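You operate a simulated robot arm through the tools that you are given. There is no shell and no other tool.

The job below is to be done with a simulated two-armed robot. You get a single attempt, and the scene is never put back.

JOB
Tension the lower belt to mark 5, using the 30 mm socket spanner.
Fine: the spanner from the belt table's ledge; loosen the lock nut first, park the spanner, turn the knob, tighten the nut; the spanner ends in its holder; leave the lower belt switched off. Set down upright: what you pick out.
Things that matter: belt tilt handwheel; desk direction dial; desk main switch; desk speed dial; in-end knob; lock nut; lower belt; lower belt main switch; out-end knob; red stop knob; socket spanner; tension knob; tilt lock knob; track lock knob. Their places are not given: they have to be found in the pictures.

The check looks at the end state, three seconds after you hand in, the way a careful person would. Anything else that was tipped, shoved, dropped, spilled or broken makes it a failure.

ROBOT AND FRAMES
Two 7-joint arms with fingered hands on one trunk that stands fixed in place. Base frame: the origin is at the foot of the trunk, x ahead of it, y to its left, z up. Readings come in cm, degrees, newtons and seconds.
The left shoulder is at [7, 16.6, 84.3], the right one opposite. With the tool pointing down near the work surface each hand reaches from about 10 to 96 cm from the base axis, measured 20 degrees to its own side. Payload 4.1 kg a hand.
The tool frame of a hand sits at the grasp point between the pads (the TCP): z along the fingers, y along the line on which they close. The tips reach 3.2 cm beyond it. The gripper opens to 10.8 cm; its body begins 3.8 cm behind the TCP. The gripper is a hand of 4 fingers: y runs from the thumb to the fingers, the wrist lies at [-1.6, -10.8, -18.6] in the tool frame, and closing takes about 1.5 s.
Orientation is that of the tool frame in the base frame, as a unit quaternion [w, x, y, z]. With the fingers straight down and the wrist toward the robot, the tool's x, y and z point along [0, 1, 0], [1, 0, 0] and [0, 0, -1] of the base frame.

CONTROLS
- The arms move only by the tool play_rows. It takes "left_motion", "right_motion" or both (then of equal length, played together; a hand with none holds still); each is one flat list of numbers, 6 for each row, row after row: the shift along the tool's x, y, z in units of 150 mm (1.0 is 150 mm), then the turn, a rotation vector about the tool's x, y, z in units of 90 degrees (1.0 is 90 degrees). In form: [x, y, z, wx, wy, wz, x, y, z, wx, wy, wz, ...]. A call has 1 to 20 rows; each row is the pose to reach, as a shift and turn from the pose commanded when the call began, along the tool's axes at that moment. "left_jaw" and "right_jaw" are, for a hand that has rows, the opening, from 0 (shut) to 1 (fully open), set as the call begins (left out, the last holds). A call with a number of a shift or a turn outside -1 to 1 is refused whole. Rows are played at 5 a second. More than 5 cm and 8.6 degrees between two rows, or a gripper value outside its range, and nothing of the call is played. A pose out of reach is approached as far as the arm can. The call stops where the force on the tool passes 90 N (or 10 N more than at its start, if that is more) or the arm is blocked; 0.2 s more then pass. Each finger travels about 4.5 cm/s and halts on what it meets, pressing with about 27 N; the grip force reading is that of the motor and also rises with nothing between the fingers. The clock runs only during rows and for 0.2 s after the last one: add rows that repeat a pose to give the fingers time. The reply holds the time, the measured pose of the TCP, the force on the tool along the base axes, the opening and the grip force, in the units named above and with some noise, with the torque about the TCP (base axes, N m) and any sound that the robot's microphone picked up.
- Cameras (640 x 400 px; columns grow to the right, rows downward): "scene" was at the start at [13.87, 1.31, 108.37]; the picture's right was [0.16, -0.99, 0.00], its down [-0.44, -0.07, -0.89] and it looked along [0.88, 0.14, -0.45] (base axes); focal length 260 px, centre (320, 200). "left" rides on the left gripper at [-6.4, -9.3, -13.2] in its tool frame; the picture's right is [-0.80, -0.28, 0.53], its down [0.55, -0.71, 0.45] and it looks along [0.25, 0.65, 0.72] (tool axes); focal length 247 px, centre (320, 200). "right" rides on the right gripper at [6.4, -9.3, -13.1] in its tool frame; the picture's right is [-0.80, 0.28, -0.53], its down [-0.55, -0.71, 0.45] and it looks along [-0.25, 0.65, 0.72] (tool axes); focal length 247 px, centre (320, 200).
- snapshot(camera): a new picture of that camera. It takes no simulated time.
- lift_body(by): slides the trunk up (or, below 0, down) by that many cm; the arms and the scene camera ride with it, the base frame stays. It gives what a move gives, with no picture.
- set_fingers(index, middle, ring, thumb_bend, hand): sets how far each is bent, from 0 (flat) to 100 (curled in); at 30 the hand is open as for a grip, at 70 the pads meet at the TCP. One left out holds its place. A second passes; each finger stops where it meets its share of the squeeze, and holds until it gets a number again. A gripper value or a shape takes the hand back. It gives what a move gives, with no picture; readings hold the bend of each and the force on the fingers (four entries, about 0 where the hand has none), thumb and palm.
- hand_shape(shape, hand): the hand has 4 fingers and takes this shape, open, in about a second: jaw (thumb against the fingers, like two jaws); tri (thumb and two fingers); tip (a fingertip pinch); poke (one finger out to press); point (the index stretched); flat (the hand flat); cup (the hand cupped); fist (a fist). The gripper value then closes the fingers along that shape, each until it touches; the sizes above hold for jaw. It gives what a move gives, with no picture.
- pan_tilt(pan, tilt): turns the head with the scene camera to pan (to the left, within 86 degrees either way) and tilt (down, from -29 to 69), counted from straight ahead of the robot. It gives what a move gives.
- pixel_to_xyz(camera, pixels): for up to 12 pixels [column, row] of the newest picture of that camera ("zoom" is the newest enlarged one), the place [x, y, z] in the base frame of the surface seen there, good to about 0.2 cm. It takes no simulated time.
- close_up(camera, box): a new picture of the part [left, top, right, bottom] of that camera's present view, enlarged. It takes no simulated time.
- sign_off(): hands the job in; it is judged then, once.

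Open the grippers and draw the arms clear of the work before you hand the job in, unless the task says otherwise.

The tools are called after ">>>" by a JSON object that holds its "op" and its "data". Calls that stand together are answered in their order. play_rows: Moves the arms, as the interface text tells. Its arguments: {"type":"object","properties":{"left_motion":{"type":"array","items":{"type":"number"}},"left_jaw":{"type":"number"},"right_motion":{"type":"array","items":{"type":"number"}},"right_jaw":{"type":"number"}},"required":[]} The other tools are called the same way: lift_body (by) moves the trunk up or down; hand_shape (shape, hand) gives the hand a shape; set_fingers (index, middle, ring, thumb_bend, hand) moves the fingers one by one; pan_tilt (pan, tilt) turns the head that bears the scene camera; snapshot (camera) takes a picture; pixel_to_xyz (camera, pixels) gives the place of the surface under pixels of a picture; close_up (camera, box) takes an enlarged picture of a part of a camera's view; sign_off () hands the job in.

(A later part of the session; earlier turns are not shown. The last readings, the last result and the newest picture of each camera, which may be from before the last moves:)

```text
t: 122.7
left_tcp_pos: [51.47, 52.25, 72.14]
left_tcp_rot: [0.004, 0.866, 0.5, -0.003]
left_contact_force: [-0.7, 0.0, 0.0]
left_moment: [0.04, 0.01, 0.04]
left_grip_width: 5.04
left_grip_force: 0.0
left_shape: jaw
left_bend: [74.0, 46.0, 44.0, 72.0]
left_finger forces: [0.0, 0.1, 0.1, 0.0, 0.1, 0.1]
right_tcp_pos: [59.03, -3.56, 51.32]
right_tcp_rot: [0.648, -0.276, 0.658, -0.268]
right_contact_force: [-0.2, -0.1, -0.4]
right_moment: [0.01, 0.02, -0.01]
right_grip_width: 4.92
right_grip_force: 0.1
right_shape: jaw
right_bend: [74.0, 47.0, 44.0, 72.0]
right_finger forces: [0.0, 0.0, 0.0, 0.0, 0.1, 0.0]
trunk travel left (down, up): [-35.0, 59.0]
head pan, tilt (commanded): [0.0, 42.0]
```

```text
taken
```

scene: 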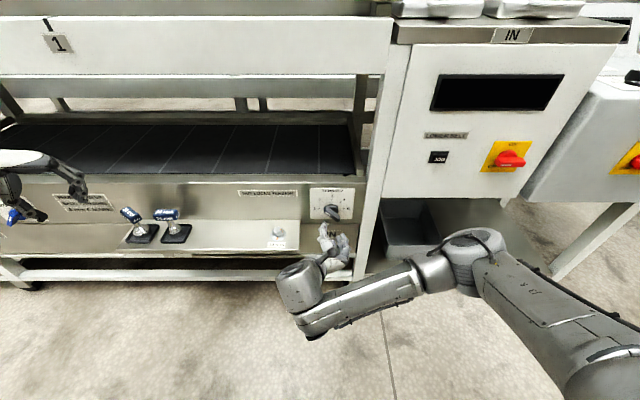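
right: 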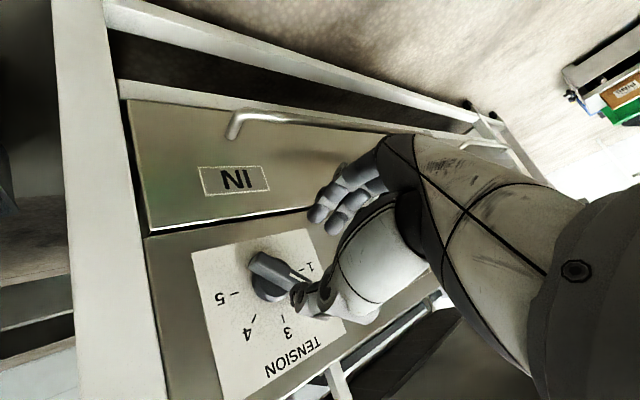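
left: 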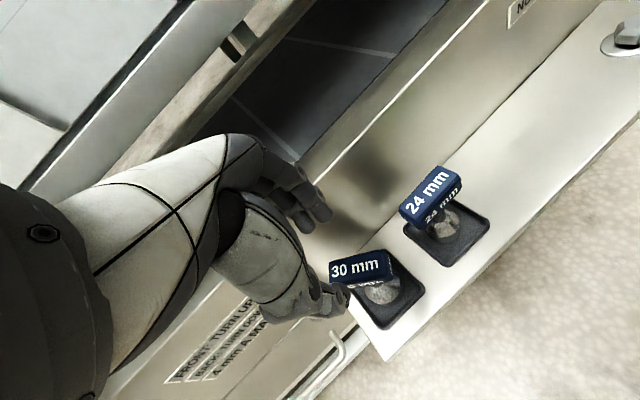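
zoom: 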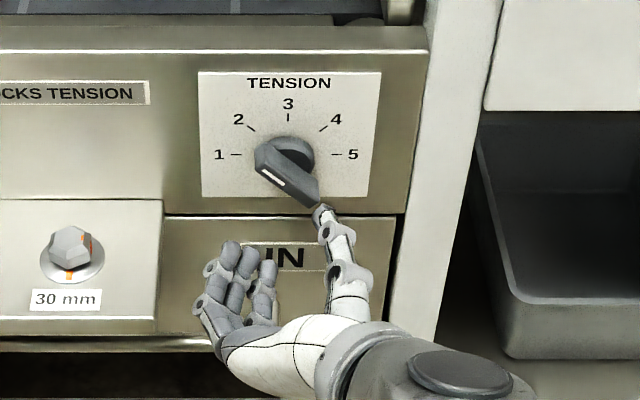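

Thumb is upper-right and fingers lower-left, straddling the bar's line. I advance 4 cm toward the knob and check again.

>>> {"op": "play_rows", "data": {"right_motion": [-0.002, -0.006, 0.07, 0, 0, 0, -0.003, -0.01, 0.14, 0, 0, 0, -0.004, -0.014, 0.21, 0, 0, 0, -0.005, -0.018, 0.27, 0, 0, 0, -0.005, -0.018, 0.27, 0, 0, 0]}}

>>> {"op": "close_up", "data": {"camera": "scene", "box": [290, 170, 390, 270]}}

>>> {"op": "close_up", "data": {"camera": "right", "box": [180, 150, 400, 380]}}

```text
t: 123.8
left_tcp_pos: [51.5, 52.15, 72.13]
left_tcp_rot: [0.003, 0.866, 0.5, -0.003]
left_contact_force: [-0.5, 0.3, -0.3]
left_moment: [0.01, -0.01, 0.0]
left_grip_width: 5.05
left_grip_force: 0.1
left_shape: jaw
left_bend: [74.0, 46.0, 44.0, 72.0]
left_finger forces: [0.0, 0.1, 0.0, 0.0, 0.1, 0.0]
right_tcp_pos: [63.15, -3.66, 51.48]
right_tcp_rot: [0.649, -0.276, 0.657, -0.268]
right_contact_force: [-0.6, 0.1, 0.1]
right_moment: [0.03, -0.02, 0.05]
right_grip_width: 4.9
right_grip_force: 0.0
right_shape: jaw
right_bend: [74.0, 47.0, 44.0, 72.0]
right_finger forces: [0.0, 0.0, 0.0, 0.0, 0.1, 0.0]
trunk travel left (down, up): [-35.0, 59.0]
head pan, tilt (commanded): [0.0, 42.0]
```

```text
4.00 times, centred on (340, 220) of scene
```

zoom: 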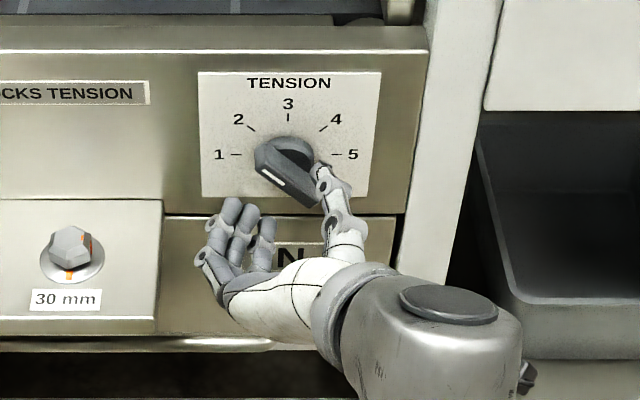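

```text
1.74 times, centred on (290, 265) of right
```

zoom: 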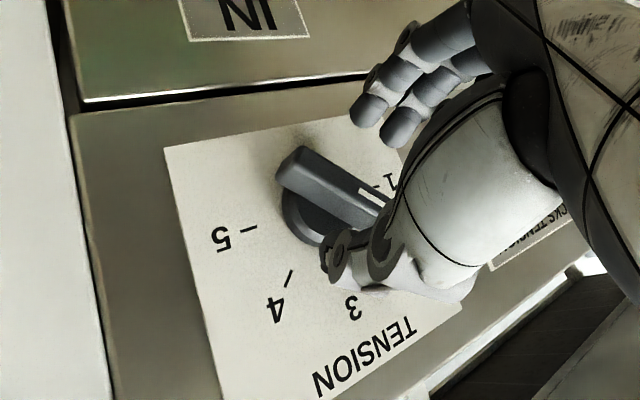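

The thumb appears nearer to the bar than the fingers. I measure thumb tip (332,262), finger tips (368,110), (400,128), and bar edges in the right zoom.

>>> {"op": "pixel_to_xyz", "data": {"camera": "zoom", "pixels": [[332, 262], [340, 245], [368, 110], [400, 128], [285, 175], [305, 155], [375, 220], [385, 195], [340, 200], [330, 185], [345, 275], [290, 220]]}}

```text
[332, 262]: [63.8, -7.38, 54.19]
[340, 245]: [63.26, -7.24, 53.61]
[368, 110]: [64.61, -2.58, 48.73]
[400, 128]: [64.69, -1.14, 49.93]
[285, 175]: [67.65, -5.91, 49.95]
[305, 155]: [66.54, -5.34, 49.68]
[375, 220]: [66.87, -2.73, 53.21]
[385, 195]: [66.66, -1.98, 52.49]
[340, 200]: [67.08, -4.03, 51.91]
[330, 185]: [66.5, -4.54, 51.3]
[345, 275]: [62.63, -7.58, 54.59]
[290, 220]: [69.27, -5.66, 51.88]
```

The fingers sit about 2.8 cm one side and the thumb equally on the other, the bar centred. I advance 2 cm more, then close on the bar.

>>> {"op": "play_rows", "data": {"right_motion": [0, -0.001, 0.05, 0, 0, 0, 0, -0.002, 0.1, 0, 0, 0, 0, -0.002, 0.137, 0, 0, 0, 0, -0.002, 0.137, 0, 0, 0]}}

>>> {"op": "close_up", "data": {"camera": "right", "box": [180, 150, 400, 380]}}

>>> {"op": "play_rows", "data": {"right_motion": [0, 0, 0, 0, 0, 0, 0, 0, 0, 0, 0, 0, 0, 0, 0, 0, 0, 0, 0, 0, 0, 0, 0, 0, 0, 0, 0, 0, 0, 0, 0, 0, 0, 0, 0, 0, 0, 0, 0, 0, 0, 0, 0, 0, 0, 0, 0, 0], "right_jaw": 0}}

>>> {"op": "close_up", "data": {"camera": "right", "box": [180, 150, 400, 380]}}

>>> {"op": "close_up", "data": {"camera": "scene", "box": [290, 170, 390, 270]}}

```text
t: 124.8
left_tcp_pos: [51.54, 52.24, 72.2]
left_tcp_rot: [0.003, 0.866, 0.5, -0.003]
left_contact_force: [1.1, -0.4, 0.8]
left_moment: [0.03, 0.0, 0.02]
left_grip_width: 5.05
left_grip_force: 0.1
left_shape: jaw
left_bend: [74.0, 46.0, 44.0, 72.0]
left_finger forces: [0.0, 0.0, 0.0, 0.0, 0.0, 0.1]
right_tcp_pos: [65.09, -3.67, 51.37]
right_tcp_rot: [0.648, -0.276, 0.657, -0.269]
right_contact_force: [0.1, 0.5, 0.8]
right_moment: [0.0, -0.01, -0.02]
right_grip_width: 4.9
right_grip_force: 0.0
right_shape: jaw
right_bend: [74.0, 47.0, 44.0, 72.0]
right_finger forces: [0.0, 0.0, 0.0, 0.0, 0.1, 0.0]
trunk travel left (down, up): [-35.0, 59.0]
head pan, tilt (commanded): [0.0, 42.0]
```

```text
1.74 times, centred on (290, 265) of right
```

zoom: 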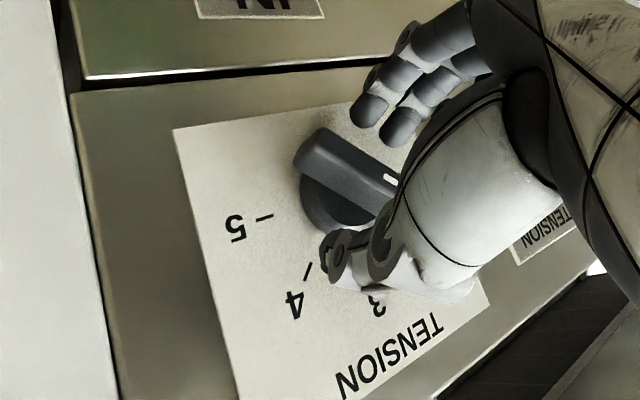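

```text
t: 126.7
left_tcp_pos: [51.42, 52.29, 72.1]
left_tcp_rot: [0.003, 0.866, 0.5, -0.003]
left_contact_force: [0.3, 1.1, 0.5]
left_moment: [-0.05, 0.0, 0.03]
left_grip_width: 5.03
left_grip_force: 0.0
left_shape: jaw
left_bend: [74.0, 46.0, 44.0, 72.0]
left_finger forces: [0.1, 0.0, 0.1, 0.1, 0.0, 0.0]
right_tcp_pos: [65.24, -3.75, 51.41]
right_tcp_rot: [0.648, -0.277, 0.657, -0.268]
right_contact_force: [3.6, 0.7, 0.7]
right_moment: [-0.03, 0.05, 0.03]
right_grip_width: 0.82
right_grip_force: 27.0
right_shape: jaw
right_bend: [72.0, 65.0, 65.0, 73.0]
right_finger forces: [14.1, 6.9, 3.2, 0.0, 23.3, 0.0]
trunk travel left (down, up): [-35.0, 59.0]
head pan, tilt (commanded): [0.0, 42.0]
```

```text
1.74 times, centred on (290, 265) of right
```

zoom: 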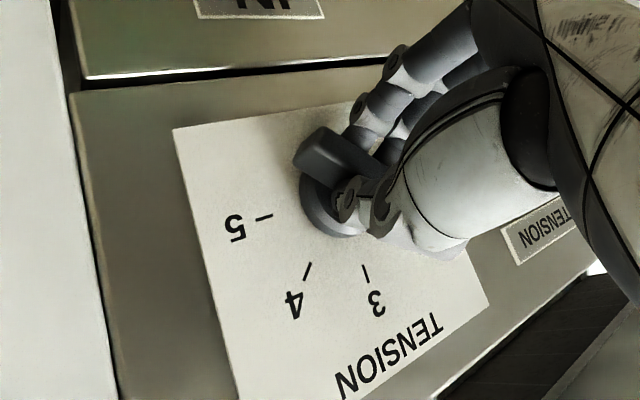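

```text
4.00 times, centred on (340, 220) of scene
```

zoom: 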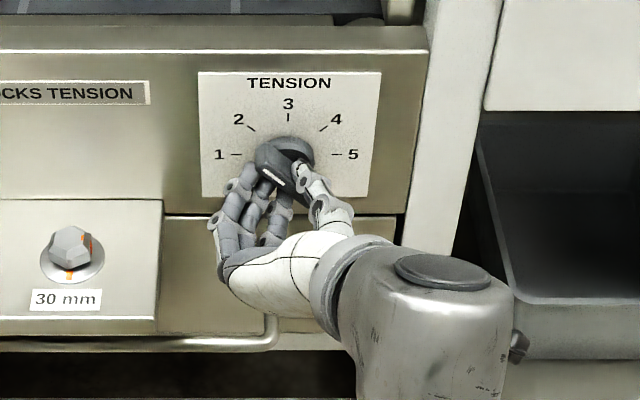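

A firm grip on the bar (0.8 cm). I turn clockwise (positive about tool z) 22° and read the torque.

>>> {"op": "play_rows", "data": {"right_motion": [0, 0, 0, 0, 0, 0.0625, 0, 0, 0, 0, 0, 0.125, 0, 0, 0, 0, 0, 0.1875, 0, 0, 0, 0, 0, 0.25, 0, 0, 0, 0, 0, 0.25]}}

>>> {"op": "close_up", "data": {"camera": "scene", "box": [290, 170, 390, 270]}}

>>> {"op": "close_up", "data": {"camera": "right", "box": [180, 150, 400, 380]}}

```text
t: 127.8
left_tcp_pos: [51.53, 52.32, 72.02]
left_tcp_rot: [0.002, 0.866, 0.5, -0.003]
left_contact_force: [-0.4, -0.3, -0.2]
left_moment: [0.03, -0.03, -0.01]
left_grip_width: 5.07
left_grip_force: 0.0
left_shape: jaw
left_bend: [74.0, 46.0, 44.0, 72.0]
left_finger forces: [0.0, 0.0, 0.1, 0.0, 0.0, 0.0]
right_tcp_pos: [65.13, -3.67, 51.41]
right_tcp_rot: [0.688, -0.144, 0.698, -0.136]
right_contact_force: [6.1, 7.1, -3.2]
right_moment: [-0.05, 0.12, 0.26]
right_grip_width: 0.8
right_grip_force: 26.9
right_shape: jaw
right_bend: [71.0, 65.0, 65.0, 73.0]
right_finger forces: [17.1, 8.9, 4.2, 0.0, 22.2, 0.0]
trunk travel left (down, up): [-35.0, 59.0]
head pan, tilt (commanded): [0.0, 42.0]
```

```text
4.00 times, centred on (340, 220) of scene
```

zoom: 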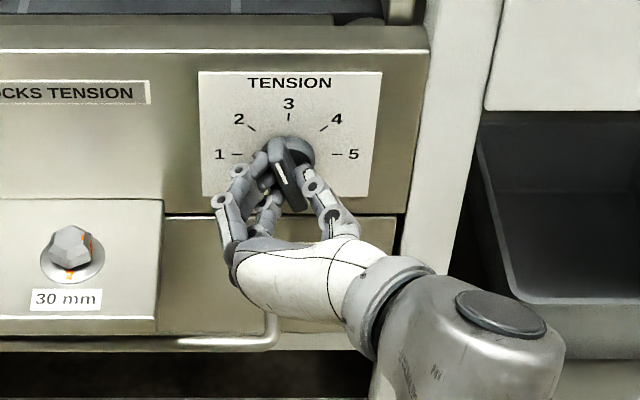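

```text
1.74 times, centred on (290, 265) of right
```

zoom: 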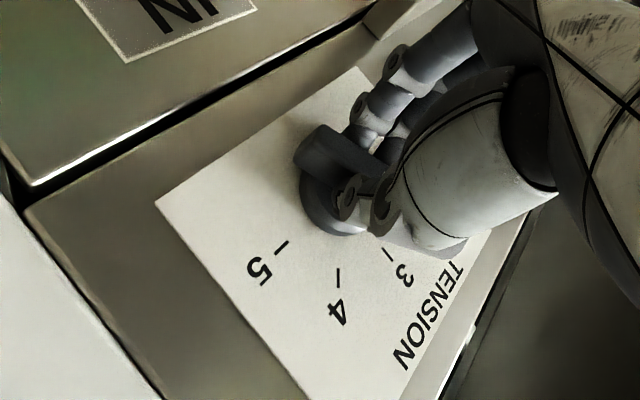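

The knob follows the hand. I continue clockwise another 45° in two calls, with a slight shift to relieve the side force.

>>> {"op": "play_rows", "data": {"right_motion": [0, 0.004, 0, 0, 0, 0.0625, 0, 0.007, 0, 0, 0, 0.125, 0, 0.007, 0, 0, 0, 0.1875, 0, 0.007, 0, 0, 0, 0.25, 0, 0.007, 0, 0, 0, 0.25]}}

>>> {"op": "play_rows", "data": {"right_motion": [0, 0, 0, 0, 0, 0.0625, 0, 0, 0, 0, 0, 0.125, 0, 0, 0, 0, 0, 0.1875, 0, 0, 0, 0, 0, 0.25, 0, 0, 0, 0, 0, 0.25]}}

>>> {"op": "close_up", "data": {"camera": "scene", "box": [290, 170, 390, 270]}}

>>> {"op": "close_up", "data": {"camera": "right", "box": [180, 150, 400, 380]}}

```text
t: 129.1
left_tcp_pos: [51.54, 52.24, 72.02]
left_tcp_rot: [0.002, 0.866, 0.499, -0.004]
left_contact_force: [-0.6, 0.5, 0.2]
left_moment: [0.02, 0.02, 0.02]
left_grip_width: 5.06
left_grip_force: 0.1
left_shape: jaw
left_bend: [74.0, 46.0, 44.0, 72.0]
left_finger forces: [0.0, 0.1, 0.0, 0.0, 0.0, 0.0]
right_tcp_pos: [65.11, -3.6, 51.3]
right_tcp_rot: [0.701, -0.004, 0.713, 0.001]
right_contact_force: [4.3, 4.1, -3.7]
right_moment: [-0.05, 0.05, 0.13]
right_grip_width: 0.78
right_grip_force: 27.1
right_shape: jaw
right_bend: [71.0, 65.0, 65.0, 73.0]
right_finger forces: [15.5, 8.1, 4.1, 0.0, 23.8, 0.0]
trunk travel left (down, up): [-35.0, 59.0]
head pan, tilt (commanded): [0.0, 42.0]
```

```text
t: 130.2
left_tcp_pos: [51.6, 52.3, 72.1]
left_tcp_rot: [0.002, 0.866, 0.5, -0.004]
left_contact_force: [0.1, -0.4, 0.2]
left_moment: [0.03, -0.01, -0.02]
left_grip_width: 5.04
left_grip_force: 0.1
left_shape: jaw
left_bend: [74.0, 46.0, 44.0, 72.0]
left_finger forces: [0.0, 0.0, 0.0, 0.1, 0.0, 0.0]
right_tcp_pos: [65.19, -3.57, 51.36]
right_tcp_rot: [0.688, 0.135, 0.699, 0.138]
right_contact_force: [8.3, 4.7, -5.3]
right_moment: [-0.06, 0.07, 0.13]
right_grip_width: 0.79
right_grip_force: 27.1
right_shape: jaw
right_bend: [71.0, 65.0, 65.0, 73.0]
right_finger forces: [15.1, 7.5, 3.4, 0.0, 24.0, 0.0]
trunk travel left (down, up): [-35.0, 59.0]
head pan, tilt (commanded): [0.0, 42.0]
```

```text
4.00 times, centred on (340, 220) of scene
```

zoom: 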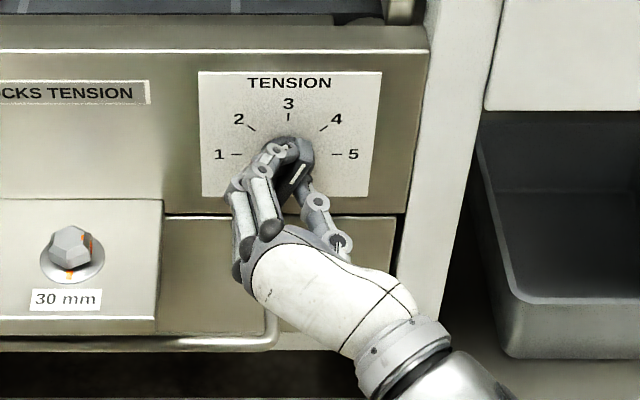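

```text
1.74 times, centred on (290, 265) of right
```

zoom: 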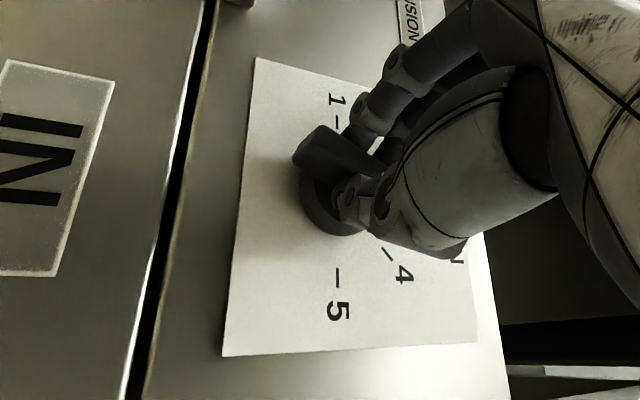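

Turned 68° so far, tracking well. I continue 25° more, to roll about −47°, watching for any lag.

>>> {"op": "play_rows", "data": {"right_motion": [0, 0.003, 0, 0, 0, 0.0625, 0, 0.005, 0, 0, 0, 0.125, 0, 0.005, 0, 0, 0, 0.1875, 0, 0.005, 0, 0, 0, 0.25, 0, 0.005, 0, 0, 0, 0.28, 0, 0.005, 0, 0, 0, 0.28]}}

>>> {"op": "close_up", "data": {"camera": "scene", "box": [290, 170, 390, 270]}}

```text
t: 131.7
left_tcp_pos: [51.56, 52.26, 72.05]
left_tcp_rot: [0.002, 0.866, 0.5, -0.004]
left_contact_force: [0.3, -0.8, -0.4]
left_moment: [0.01, 0.03, 0.0]
left_grip_width: 5.06
left_grip_force: 0.0
left_shape: jaw
left_bend: [74.0, 46.0, 44.0, 72.0]
left_finger forces: [0.1, 0.0, 0.0, 0.1, 0.1, 0.0]
right_tcp_pos: [65.11, -3.5, 51.48]
right_tcp_rot: [0.641, 0.284, 0.654, 0.284]
right_contact_force: [7.4, 9.5, -8.3]
right_moment: [-0.05, 0.12, 0.24]
right_grip_width: 0.78
right_grip_force: 27.4
right_shape: jaw
right_bend: [71.0, 65.0, 65.0, 73.0]
right_finger forces: [14.2, 7.5, 4.1, 0.0, 25.3, 0.0]
trunk travel left (down, up): [-35.0, 59.0]
head pan, tilt (commanded): [0.0, 42.0]
```

```text
4.00 times, centred on (340, 220) of scene
```

zoom: 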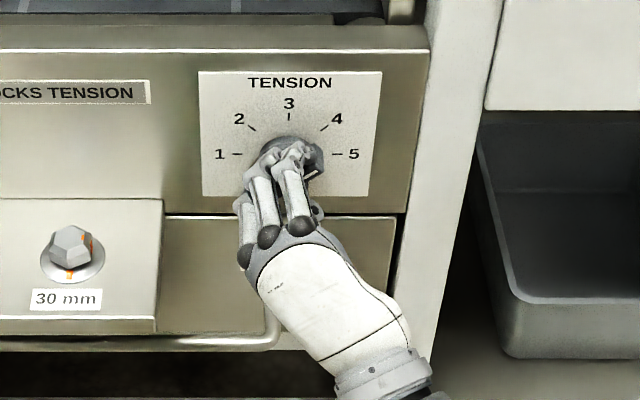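

The bar should now be near 41° (just past mark 4). I open the hand, back off 6 cm and check the knob.

>>> {"op": "play_rows", "data": {"right_motion": [0, 0, 0, 0, 0, 0, 0, 0, 0, 0, 0, 0, 0, 0, 0, 0, 0, 0, 0, 0, 0, 0, 0, 0, 0, 0, 0, 0, 0, 0], "right_jaw": 0.45}}

>>> {"op": "play_rows", "data": {"right_motion": [0, 0, -0.1, 0, 0, 0, 0, 0, -0.2, 0, 0, 0, 0, 0, -0.3, 0, 0, 0, 0, 0, -0.41, 0, 0, 0, 0, 0, -0.41, 0, 0, 0]}}

>>> {"op": "close_up", "data": {"camera": "scene", "box": [290, 170, 390, 270]}}

>>> {"op": "snapshot", "data": {"camera": "right"}}

```text
t: 132.8
left_tcp_pos: [51.54, 52.28, 72.16]
left_tcp_rot: [0.003, 0.866, 0.5, -0.003]
left_contact_force: [0.4, -0.2, -0.1]
left_moment: [0.0, 0.01, 0.01]
left_grip_width: 5.05
left_grip_force: 0.2
left_shape: jaw
left_bend: [74.0, 46.0, 44.0, 72.0]
left_finger forces: [0.1, 0.1, 0.1, 0.0, 0.1, 0.0]
right_tcp_pos: [65.11, -3.61, 51.51]
right_tcp_rot: [0.641, 0.284, 0.654, 0.285]
right_contact_force: [0.3, 0.3, -0.3]
right_moment: [0.0, 0.02, -0.01]
right_grip_width: 4.82
right_grip_force: 0.0
right_shape: jaw
right_bend: [74.0, 47.0, 44.0, 72.0]
right_finger forces: [0.0, 0.0, 0.1, 0.0, 0.0, 0.0]
trunk travel left (down, up): [-35.0, 59.0]
head pan, tilt (commanded): [0.0, 42.0]
```

```text
t: 134.1
left_tcp_pos: [51.42, 52.27, 72.11]
left_tcp_rot: [0.003, 0.866, 0.5, -0.003]
left_contact_force: [0.4, -0.3, 0.3]
left_moment: [0.01, 0.02, 0.01]
left_grip_width: 5.04
left_grip_force: 0.1
left_shape: jaw
left_bend: [74.0, 46.0, 44.0, 72.0]
left_finger forces: [0.1, 0.0, 0.1, 0.0, 0.0, 0.1]
right_tcp_pos: [59.06, -3.58, 51.54]
right_tcp_rot: [0.642, 0.284, 0.653, 0.284]
right_contact_force: [0.9, -0.5, -1.5]
right_moment: [-0.01, 0.0, 0.05]
right_grip_width: 4.81
right_grip_force: 0.1
right_shape: jaw
right_bend: [74.0, 47.0, 44.0, 72.0]
right_finger forces: [0.1, 0.0, 0.0, 0.0, 0.0, 0.0]
trunk travel left (down, up): [-35.0, 59.0]
head pan, tilt (commanded): [0.0, 42.0]
```

```text
4.00 times, centred on (340, 220) of scene
```

zoom: 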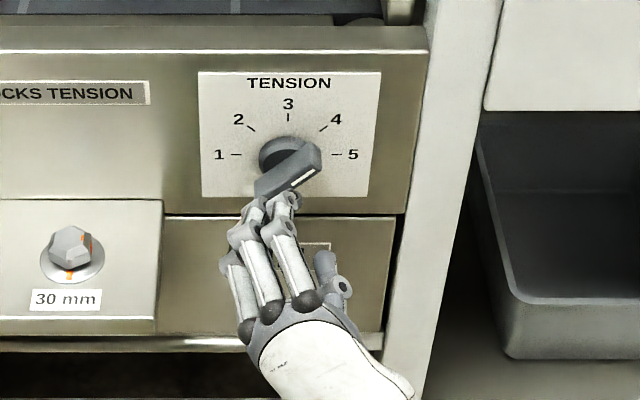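

```text
taken
```

right: 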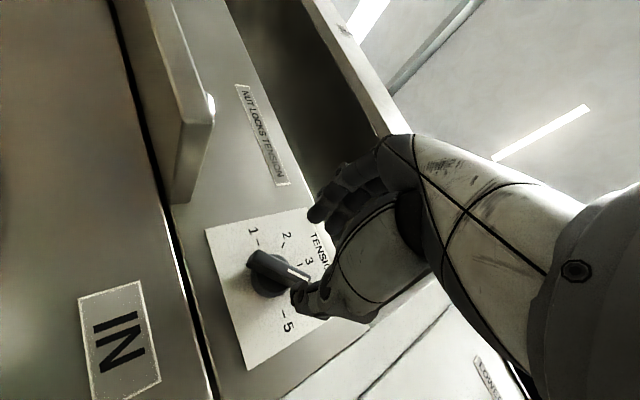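

The pointer now stands between 4 and 5. I roll the hand counter-clockwise by 178° in free space (to roll ≈130°) for the second grip.

>>> {"op": "play_rows", "data": {"right_motion": [0, 0, 0, 0, 0, -0.083, 0, 0, 0, 0, 0, -0.166, 0, 0, 0, 0, 0, -0.25, 0, 0, 0, 0, 0, -0.333, 0, 0, 0, 0, 0, -0.416, 0, 0, 0, 0, 0, -0.5, 0, 0, 0, 0, 0, -0.583, 0, 0, 0, 0, 0, -0.666, 0, 0, 0, 0, 0, -0.75, 0, 0, 0, 0, 0, -0.833, 0, 0, 0, 0, 0, -0.916, 0, 0, 0, 0, 0, -0.98, 0, 0, 0, 0, 0, -0.98]}}

>>> {"op": "play_rows", "data": {"right_motion": [0, 0, 0, 0, 0, -0.083, 0, 0, 0, 0, 0, -0.166, 0, 0, 0, 0, 0, -0.25, 0, 0, 0, 0, 0, -0.333, 0, 0, 0, 0, 0, -0.416, 0, 0, 0, 0, 0, -0.5, 0, 0, 0, 0, 0, -0.583, 0, 0, 0, 0, 0, -0.666, 0, 0, 0, 0, 0, -0.75, 0, 0, 0, 0, 0, -0.833, 0, 0, 0, 0, 0, -0.916, 0, 0, 0, 0, 0, -0.98, 0, 0, 0, 0, 0, -0.98]}}

>>> {"op": "close_up", "data": {"camera": "scene", "box": [290, 170, 390, 270]}}

>>> {"op": "snapshot", "data": {"camera": "right"}}

```text
t: 136.8
left_tcp_pos: [51.58, 52.16, 72.22]
left_tcp_rot: [0.002, 0.866, 0.501, -0.002]
left_contact_force: [0.2, -0.3, 0.8]
left_moment: [0.0, -0.03, 0.01]
left_grip_width: 5.07
left_grip_force: 0.0
left_shape: jaw
left_bend: [74.0, 46.0, 44.0, 72.0]
left_finger forces: [0.1, 0.1, 0.0, 0.0, 0.0, 0.1]
right_tcp_pos: [59.06, -3.55, 51.57]
right_tcp_rot: [0.658, -0.251, 0.667, -0.243]
right_contact_force: [0.4, 0.2, -0.9]
right_moment: [-0.02, 0.02, 0.0]
right_grip_width: 4.85
right_grip_force: 0.1
right_shape: jaw
right_bend: [74.0, 47.0, 44.0, 72.0]
right_finger forces: [0.1, 0.0, 0.0, 0.0, 0.1, 0.1]
trunk travel left (down, up): [-35.0, 59.0]
head pan, tilt (commanded): [0.0, 42.0]
```

```text
t: 139.7
left_tcp_pos: [51.56, 52.33, 72.05]
left_tcp_rot: [0.003, 0.866, 0.5, -0.003]
left_contact_force: [0.8, -0.1, 0.0]
left_moment: [0.0, 0.01, 0.0]
left_grip_width: 5.05
left_grip_force: 0.0
left_shape: jaw
left_bend: [74.0, 46.0, 44.0, 72.0]
left_finger forces: [0.0, 0.0, 0.1, 0.0, 0.0, 0.1]
right_tcp_pos: [58.91, -3.65, 51.65]
right_tcp_rot: [-0.304, 0.645, -0.304, 0.632]
right_contact_force: [0.2, 0.4, 0.1]
right_moment: [0.04, -0.03, 0.0]
right_grip_width: 4.83
right_grip_force: 0.0
right_shape: jaw
right_bend: [74.0, 47.0, 44.0, 72.0]
right_finger forces: [0.1, 0.0, 0.0, 0.0, 0.0, 0.1]
trunk travel left (down, up): [-35.0, 59.0]
head pan, tilt (commanded): [0.0, 42.0]
```

```text
4.00 times, centred on (340, 220) of scene
```

zoom: 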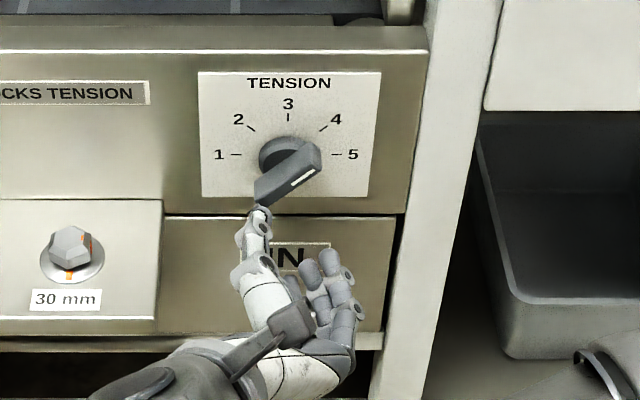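

```text
taken
```

right: 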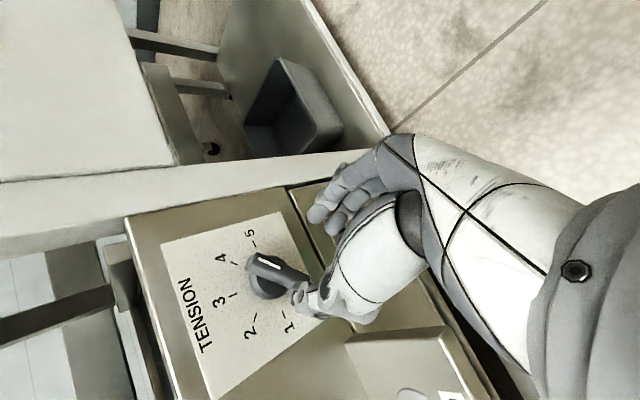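

The hand is at roll ≈130°, thumb upper-left, fingers lower-right, matching the bar. I measure the bar's ends to verify its angle.

>>> {"op": "close_up", "data": {"camera": "scene", "box": [300, 190, 360, 230]}}

>>> {"op": "pixel_to_xyz", "data": {"camera": "zoom", "pixels": [[270, 140], [330, 190], [300, 210], [130, 280], [120, 240], [250, 190], [360, 120], [350, 160], [200, 240], [320, 150], [150, 250], [300, 170]]}}

```text
10.00 times, centred on (330, 210) of scene
```

zoom: 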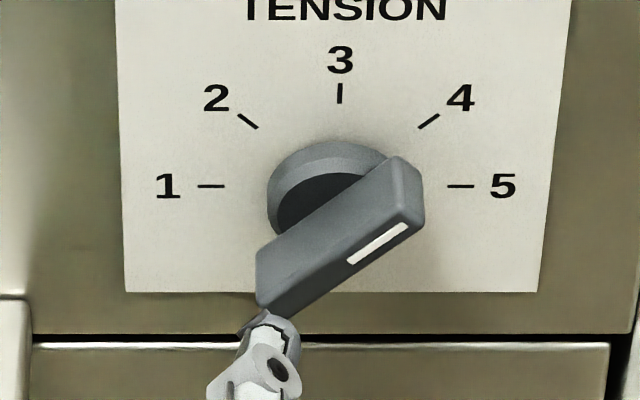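

```text
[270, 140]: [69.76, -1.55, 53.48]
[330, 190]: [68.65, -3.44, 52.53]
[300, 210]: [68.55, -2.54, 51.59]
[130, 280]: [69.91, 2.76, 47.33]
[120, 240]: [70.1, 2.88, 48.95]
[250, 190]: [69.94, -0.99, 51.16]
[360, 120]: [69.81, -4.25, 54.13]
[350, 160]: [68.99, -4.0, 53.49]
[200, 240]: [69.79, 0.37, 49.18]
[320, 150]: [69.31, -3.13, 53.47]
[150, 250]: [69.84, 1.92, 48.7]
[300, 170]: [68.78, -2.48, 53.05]
```

>>> {"op": "pixel_to_xyz", "data": {"camera": "zoom", "pixels": [[350, 261], [404, 228], [262, 268], [265, 302], [405, 170], [418, 185], [416, 220], [275, 245], [340, 235], [335, 260], [395, 165], [270, 290]]}}

```text
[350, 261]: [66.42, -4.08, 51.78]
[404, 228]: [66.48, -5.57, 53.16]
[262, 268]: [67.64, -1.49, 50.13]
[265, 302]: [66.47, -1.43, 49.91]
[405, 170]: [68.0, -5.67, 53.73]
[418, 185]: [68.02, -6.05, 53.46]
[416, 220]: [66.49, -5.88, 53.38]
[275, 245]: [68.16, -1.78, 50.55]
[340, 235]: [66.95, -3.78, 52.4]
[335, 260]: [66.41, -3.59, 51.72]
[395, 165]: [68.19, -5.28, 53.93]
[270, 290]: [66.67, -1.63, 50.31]
```

The bar is at about 40°, matching roll 130°. I advance to x≈65.2 and close on it.

>>> {"op": "play_rows", "data": {"right_motion": [0, 0.003, 0.08, 0, 0, 0, 0, 0.004, 0.16, 0, 0, 0, 0.001, 0.005, 0.24, 0, 0, 0, 0.001, 0.006, 0.32, 0, 0, 0, 0.001, 0.006, 0.413, 0, 0, 0, 0.001, 0.006, 0.413, 0, 0, 0]}}

>>> {"op": "close_up", "data": {"camera": "right", "box": [180, 150, 400, 380]}}

>>> {"op": "close_up", "data": {"camera": "scene", "box": [290, 170, 390, 270]}}

```text
t: 141.1
left_tcp_pos: [51.58, 52.29, 72.13]
left_tcp_rot: [0.003, 0.866, 0.5, -0.003]
left_contact_force: [0.7, 0.3, 0.6]
left_moment: [0.02, -0.05, 0.01]
left_grip_width: 5.05
left_grip_force: 0.1
left_shape: jaw
left_bend: [74.0, 46.0, 44.0, 72.0]
left_finger forces: [0.1, 0.0, 0.0, 0.0, 0.0, 0.0]
right_tcp_pos: [65.1, -3.77, 51.51]
right_tcp_rot: [-0.304, 0.644, -0.305, 0.633]
right_contact_force: [0.1, -0.3, 0.3]
right_moment: [-0.05, 0.01, -0.01]
right_grip_width: 4.84
right_grip_force: 0.0
right_shape: jaw
right_bend: [74.0, 47.0, 44.0, 72.0]
right_finger forces: [0.1, 0.0, 0.1, 0.1, 0.0, 0.0]
trunk travel left (down, up): [-35.0, 59.0]
head pan, tilt (commanded): [0.0, 42.0]
```

```text
1.74 times, centred on (290, 265) of right
```

zoom: 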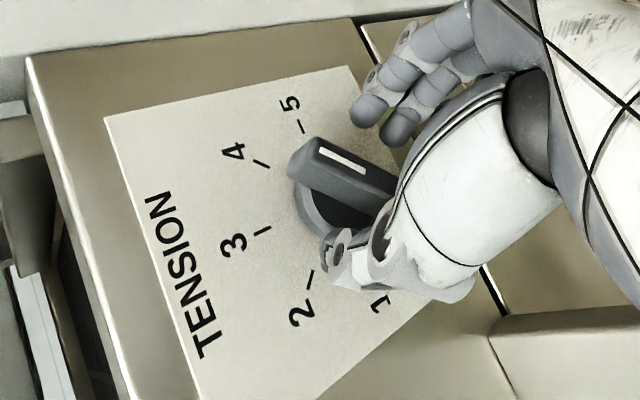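

```text
4.00 times, centred on (340, 220) of scene
```

zoom: 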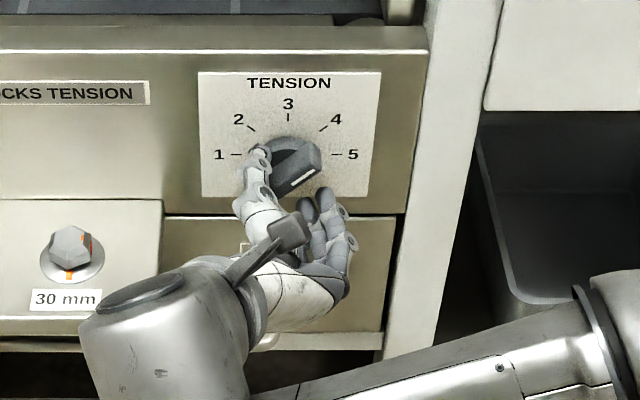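

Same good geometry as before. I close on the bar.

>>> {"op": "play_rows", "data": {"right_motion": [0, 0, 0, 0, 0, 0, 0, 0, 0, 0, 0, 0, 0, 0, 0, 0, 0, 0, 0, 0, 0, 0, 0, 0, 0, 0, 0, 0, 0, 0, 0, 0, 0, 0, 0, 0, 0, 0, 0, 0, 0, 0, 0, 0, 0, 0, 0, 0], "right_jaw": 0}}

>>> {"op": "close_up", "data": {"camera": "right", "box": [180, 150, 400, 380]}}

```text
t: 142.8
left_tcp_pos: [51.39, 52.29, 72.09]
left_tcp_rot: [0.002, 0.866, 0.5, -0.003]
left_contact_force: [0.9, -0.3, 0.1]
left_moment: [0.03, 0.01, -0.03]
left_grip_width: 5.04
left_grip_force: 0.1
left_shape: jaw
left_bend: [74.0, 46.0, 44.0, 72.0]
left_finger forces: [0.1, 0.0, 0.0, 0.0, 0.0, 0.0]
right_tcp_pos: [65.1, -3.72, 51.52]
right_tcp_rot: [-0.304, 0.644, -0.305, 0.632]
right_contact_force: [2.3, 1.3, 0.5]
right_moment: [-0.04, -0.03, 0.04]
right_grip_width: 0.81
right_grip_force: 26.7
right_shape: jaw
right_bend: [68.0, 67.0, 65.0, 73.0]
right_finger forces: [13.7, 6.8, 3.0, 0.1, 23.8, 0.0]
trunk travel left (down, up): [-35.0, 59.0]
head pan, tilt (commanded): [0.0, 42.0]
```

```text
1.74 times, centred on (290, 265) of right
```

zoom: 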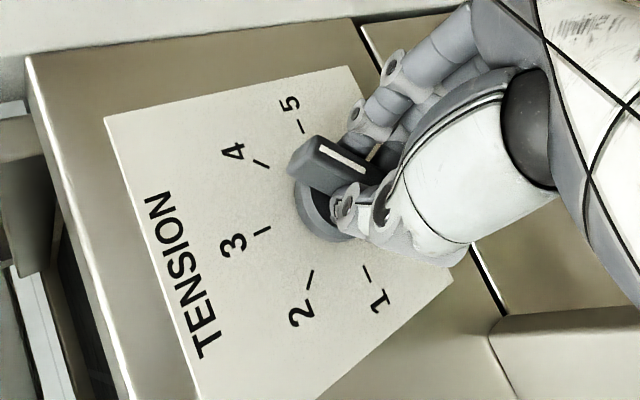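

Gripped. I turn clockwise 30° and look at the pointer.

>>> {"op": "play_rows", "data": {"right_motion": [0, 0, 0, 0, 0, 0.06, 0, 0, 0, 0, 0, 0.12, 0, 0, 0, 0, 0, 0.18, 0, 0, 0, 0, 0, 0.24, 0, 0, 0, 0, 0, 0.3, 0, 0, 0, 0, 0, 0.333, 0, 0, 0, 0, 0, 0.333]}}

>>> {"op": "close_up", "data": {"camera": "right", "box": [180, 150, 400, 380]}}

>>> {"op": "close_up", "data": {"camera": "scene", "box": [300, 180, 380, 240]}}

```text
t: 144.4
left_tcp_pos: [51.38, 52.23, 72.18]
left_tcp_rot: [0.003, 0.866, 0.5, -0.002]
left_contact_force: [1.2, 0.1, -0.7]
left_moment: [-0.01, -0.02, -0.01]
left_grip_width: 5.05
left_grip_force: 0.0
left_shape: jaw
left_bend: [74.0, 46.0, 44.0, 72.0]
left_finger forces: [0.0, 0.0, 0.1, 0.1, 0.0, 0.1]
right_tcp_pos: [65.05, -3.68, 51.39]
right_tcp_rot: [-0.458, 0.544, -0.461, 0.531]
right_contact_force: [-3.9, 0.7, -1.5]
right_moment: [0.03, 0.04, 0.02]
right_grip_width: 0.78
right_grip_force: 27.2
right_shape: jaw
right_bend: [68.0, 67.0, 66.0, 74.0]
right_finger forces: [16.1, 7.2, 3.0, 0.0, 25.3, 0.1]
trunk travel left (down, up): [-35.0, 59.0]
head pan, tilt (commanded): [0.0, 42.0]
```

```text
1.74 times, centred on (290, 265) of right
```

zoom: 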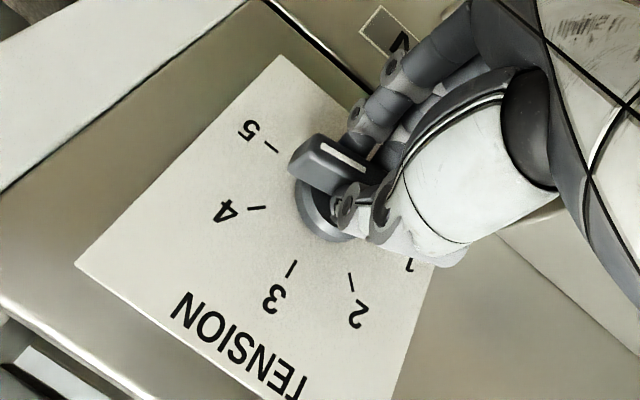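

```text
6.67 times, centred on (340, 210) of scene
```

zoom: 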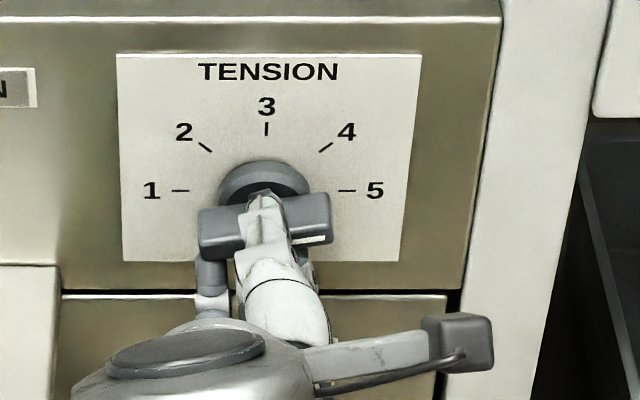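

The bar is nearly horizontal, about 10° short of mark 5. I turn 10° more and examine it.

>>> {"op": "play_rows", "data": {"right_motion": [0, 0, 0, 0, 0, 0.05, 0, 0, 0, 0, 0, 0.1, 0, 0, 0, 0, 0, 0.115, 0, 0, 0, 0, 0, 0.115]}}

>>> {"op": "close_up", "data": {"camera": "scene", "box": [300, 180, 380, 240]}}

>>> {"op": "close_up", "data": {"camera": "right", "box": [180, 150, 400, 380]}}

```text
t: 145.4
left_tcp_pos: [51.42, 52.32, 72.08]
left_tcp_rot: [0.002, 0.866, 0.5, -0.002]
left_contact_force: [-0.2, 0.1, 0.8]
left_moment: [-0.03, -0.04, 0.01]
left_grip_width: 5.05
left_grip_force: 0.1
left_shape: jaw
left_bend: [74.0, 46.0, 44.0, 72.0]
left_finger forces: [0.1, 0.1, 0.0, 0.0, 0.1, 0.0]
right_tcp_pos: [65.17, -3.62, 51.54]
right_tcp_rot: [0.504, -0.5, 0.508, -0.488]
right_contact_force: [-5.4, 2.7, -3.7]
right_moment: [-0.01, 0.13, 0.1]
right_grip_width: 0.83
right_grip_force: 27.0
right_shape: jaw
right_bend: [68.0, 67.0, 66.0, 74.0]
right_finger forces: [17.1, 7.7, 3.5, 0.0, 25.0, 0.1]
trunk travel left (down, up): [-35.0, 59.0]
head pan, tilt (commanded): [0.0, 42.0]
```

```text
6.67 times, centred on (340, 210) of scene
```

zoom: 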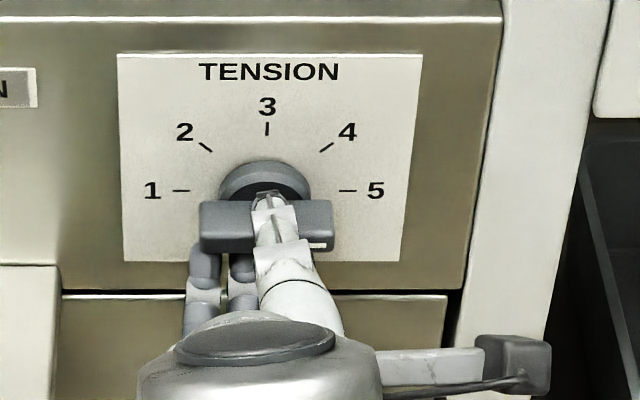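

```text
1.74 times, centred on (290, 265) of right
```

zoom: 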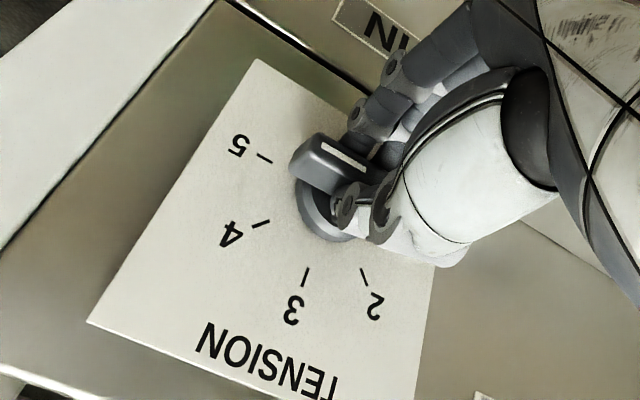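

The bar now looks level, pointing at 5. I open the hand, back off 6 cm, and check it in detail.

>>> {"op": "play_rows", "data": {"right_motion": [0, 0, 0, 0, 0, 0, 0, 0, 0, 0, 0, 0, 0, 0, 0, 0, 0, 0, 0, 0, 0, 0, 0, 0, 0, 0, 0, 0, 0, 0], "right_jaw": 0.45}}

>>> {"op": "play_rows", "data": {"right_motion": [0, 0, -0.1, 0, 0, 0, 0, 0, -0.2, 0, 0, 0, 0, 0, -0.3, 0, 0, 0, 0, 0, -0.4, 0, 0, 0, 0, 0, -0.4, 0, 0, 0]}}

>>> {"op": "close_up", "data": {"camera": "scene", "box": [300, 180, 380, 240]}}

>>> {"op": "close_up", "data": {"camera": "right", "box": [180, 150, 400, 380]}}

```text
t: 146.7
left_tcp_pos: [51.4, 52.17, 72.18]
left_tcp_rot: [0.003, 0.866, 0.5, -0.004]
left_contact_force: [-0.1, -0.6, 0.8]
left_moment: [0.0, 0.0, -0.02]
left_grip_width: 5.06
left_grip_force: 0.0
left_shape: jaw
left_bend: [74.0, 46.0, 44.0, 72.0]
left_finger forces: [0.0, 0.0, 0.0, 0.1, 0.1, 0.1]
right_tcp_pos: [65.17, -3.8, 51.37]
right_tcp_rot: [0.504, -0.5, 0.507, -0.489]
right_contact_force: [0.0, 0.3, -0.5]
right_moment: [-0.01, 0.0, 0.0]
right_grip_width: 4.84
right_grip_force: 0.1
right_shape: jaw
right_bend: [74.0, 47.0, 44.0, 72.0]
right_finger forces: [0.0, 0.0, 0.0, 0.0, 0.0, 0.1]
trunk travel left (down, up): [-35.0, 59.0]
head pan, tilt (commanded): [0.0, 42.0]
```

```text
t: 147.8
left_tcp_pos: [51.51, 52.16, 72.08]
left_tcp_rot: [0.003, 0.866, 0.5, -0.004]
left_contact_force: [0.3, 0.1, 1.1]
left_moment: [-0.02, 0.0, -0.01]
left_grip_width: 5.05
left_grip_force: 0.1
left_shape: jaw
left_bend: [74.0, 46.0, 44.0, 72.0]
left_finger forces: [0.0, 0.0, 0.0, 0.1, 0.0, 0.0]
right_tcp_pos: [59.02, -3.74, 51.65]
right_tcp_rot: [0.504, -0.5, 0.508, -0.488]
right_contact_force: [-0.9, -0.6, 0.4]
right_moment: [-0.01, -0.02, 0.01]
right_grip_width: 4.82
right_grip_force: 0.1
right_shape: jaw
right_bend: [74.0, 47.0, 44.0, 72.0]
right_finger forces: [0.0, 0.1, 0.1, 0.0, 0.1, 0.0]
trunk travel left (down, up): [-35.0, 59.0]
head pan, tilt (commanded): [0.0, 42.0]
```

```text
6.67 times, centred on (340, 210) of scene
```

zoom: 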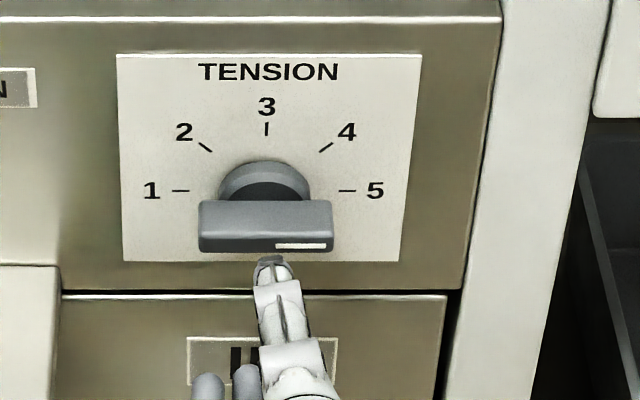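

```text
1.74 times, centred on (290, 265) of right
```

zoom: 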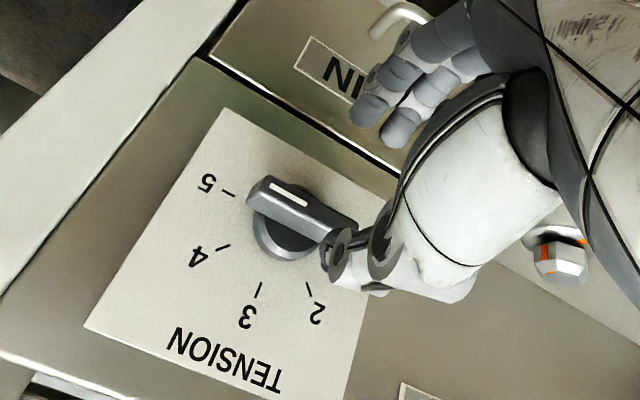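

The pointer's white stripe is level toward 5. I measure the stripe and bar edges to quantify the angle.

>>> {"op": "close_up", "data": {"camera": "scene", "box": [310, 195, 360, 230]}}

>>> {"op": "pixel_to_xyz", "data": {"camera": "zoom", "pixels": [[115, 245], [350, 245], [250, 245], [180, 245], [120, 200], [345, 200], [120, 165], [340, 165], [250, 165], [240, 258], [330, 258], [180, 200]]}}

```text
11.43 times, centred on (335, 212) of scene
```

zoom: 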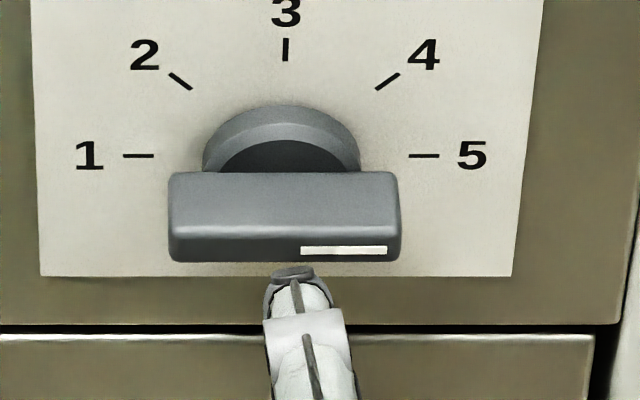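

```text
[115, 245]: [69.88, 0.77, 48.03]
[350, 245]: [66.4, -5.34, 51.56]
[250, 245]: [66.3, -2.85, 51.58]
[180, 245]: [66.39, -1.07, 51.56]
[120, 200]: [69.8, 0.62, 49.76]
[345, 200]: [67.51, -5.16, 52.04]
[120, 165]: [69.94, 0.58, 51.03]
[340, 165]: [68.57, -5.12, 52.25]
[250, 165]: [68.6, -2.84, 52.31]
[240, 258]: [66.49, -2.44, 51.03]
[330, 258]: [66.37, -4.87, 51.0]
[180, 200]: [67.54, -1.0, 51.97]
```

The bar is level at exactly mark 5 (z equal at both ends). Now I retreat the right arm: first roll it back to neutral.

>>> {"op": "play_rows", "data": {"right_motion": [0, 0, -0.05, 0, 0, 0.08, 0, 0, -0.1, 0, 0, 0.16, 0, 0, -0.13, 0, 0, 0.24, 0, 0, -0.13, 0, 0, 0.32, 0, 0, -0.13, 0, 0, 0.4, 0, 0, -0.13, 0, 0, 0.48, 0, 0, -0.13, 0, 0, 0.56, 0, 0, -0.13, 0, 0, 0.64, 0, 0, -0.13, 0, 0, 0.72, 0, 0, -0.13, 0, 0, 0.8, 0, 0, -0.13, 0, 0, 0.88, 0, 0, -0.13, 0, 0, 0.96, 0, 0, -0.13, 0, 0, 0.99, 0, 0, -0.13, 0, 0, 0.99]}}

>>> {"op": "snapshot", "data": {"camera": "scene"}}

```text
t: 150.8
left_tcp_pos: [51.54, 52.18, 72.17]
left_tcp_rot: [0.003, 0.866, 0.5, -0.003]
left_contact_force: [-0.6, -0.2, 0.9]
left_moment: [-0.02, 0.01, -0.01]
left_grip_width: 5.04
left_grip_force: 0.1
left_shape: jaw
left_bend: [74.0, 46.0, 44.0, 72.0]
left_finger forces: [0.1, 0.0, 0.0, 0.1, 0.0, 0.0]
right_tcp_pos: [57.28, -3.87, 51.42]
right_tcp_rot: [0.701, 0.001, 0.713, 0.006]
right_contact_force: [-0.2, 0.1, -0.2]
right_moment: [-0.01, 0.01, -0.01]
right_grip_width: 4.83
right_grip_force: 0.0
right_shape: jaw
right_bend: [74.0, 47.0, 44.0, 72.0]
right_finger forces: [0.1, 0.0, 0.0, 0.0, 0.0, 0.0]
trunk travel left (down, up): [-35.0, 59.0]
head pan, tilt (commanded): [0.0, 42.0]
```

```text
taken
```

scene: 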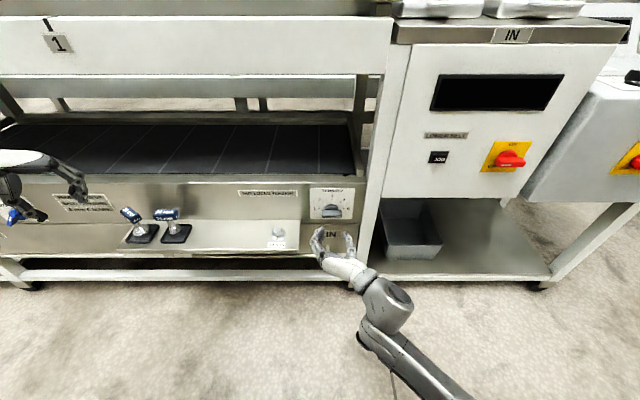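

The right hand is neutral. I raise it 12 cm, then pitch the fingers back down.

>>> {"op": "play_rows", "data": {"right_motion": [-0.16, 0, 0, 0, 0, 0, -0.32, 0, 0, 0, 0, 0, -0.48, 0, 0, 0, 0, 0, -0.64, 0, 0, 0, 0, 0, -0.8, 0, 0, 0, 0, 0, -0.8, 0, 0, 0, 0, 0]}}

>>> {"op": "play_rows", "data": {"right_motion": [0, 0, 0, 0, 0.08, 0, 0, 0, 0, 0, 0.16, 0, 0, 0, 0, 0, 0.24, 0, 0, 0, 0, 0, 0.32, 0, 0, 0, 0, 0, 0.4, 0, 0, 0, 0, 0, 0.48, 0, 0, 0, 0, 0, 0.56, 0, 0, 0, 0, 0, 0.64, 0, 0, 0, 0, 0, 0.72, 0, 0, 0, 0, 0, 0.8, 0, 0, 0, 0, 0, 0.88, 0, 0, 0, 0, 0, 0.96, 0, 0, 0, 0, 0, 1.0, 0, 0, 0, 0, 0, 1.0, 0]}}

>>> {"op": "snapshot", "data": {"camera": "scene"}}

```text
t: 152.2
left_tcp_pos: [51.49, 52.4, 72.16]
left_tcp_rot: [0.002, 0.866, 0.5, -0.003]
left_contact_force: [-1.1, -0.4, 0.5]
left_moment: [0.01, 0.0, -0.01]
left_grip_width: 5.06
left_grip_force: 0.0
left_shape: jaw
left_bend: [74.0, 46.0, 44.0, 72.0]
left_finger forces: [0.0, 0.1, 0.0, 0.0, 0.0, 0.0]
right_tcp_pos: [57.25, -3.99, 63.59]
right_tcp_rot: [0.702, 0.0, 0.713, 0.005]
right_contact_force: [-0.3, -0.4, 0.4]
right_moment: [0.0, -0.02, -0.02]
right_grip_width: 4.84
right_grip_force: 0.0
right_shape: jaw
right_bend: [74.0, 47.0, 44.0, 72.0]
right_finger forces: [0.1, 0.0, 0.1, 0.0, 0.0, 0.1]
trunk travel left (down, up): [-35.0, 59.0]
head pan, tilt (commanded): [0.0, 42.0]
```

```text
t: 155.2
left_tcp_pos: [51.45, 52.23, 72.17]
left_tcp_rot: [0.003, 0.866, 0.5, -0.003]
left_contact_force: [-0.1, 0.3, -0.7]
left_moment: [0.01, 0.0, 0.0]
left_grip_width: 5.03
left_grip_force: 0.0
left_shape: jaw
left_bend: [74.0, 46.0, 44.0, 72.0]
left_finger forces: [0.0, 0.0, 0.1, 0.0, 0.0, 0.0]
right_tcp_pos: [57.43, -3.84, 63.52]
right_tcp_rot: [-0.008, -0.003, 1.0, 0.004]
right_contact_force: [0.2, 0.9, 0.2]
right_moment: [-0.02, -0.01, -0.01]
right_grip_width: 4.83
right_grip_force: 0.1
right_shape: jaw
right_bend: [74.0, 47.0, 44.0, 72.0]
right_finger forces: [0.0, 0.0, 0.2, 0.1, 0.0, 0.0]
trunk travel left (down, up): [-35.0, 59.0]
head pan, tilt (commanded): [0.0, 42.0]
```

```text
taken
```

scene: 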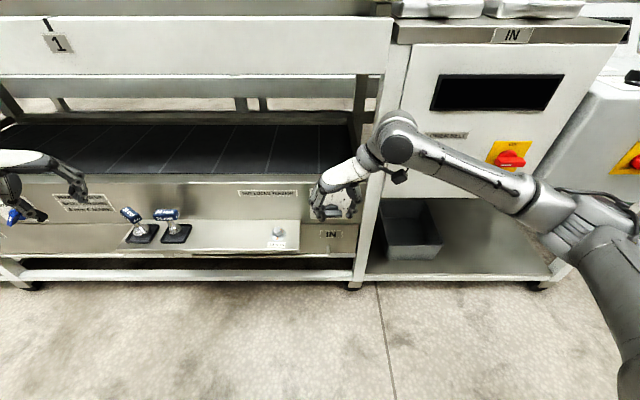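

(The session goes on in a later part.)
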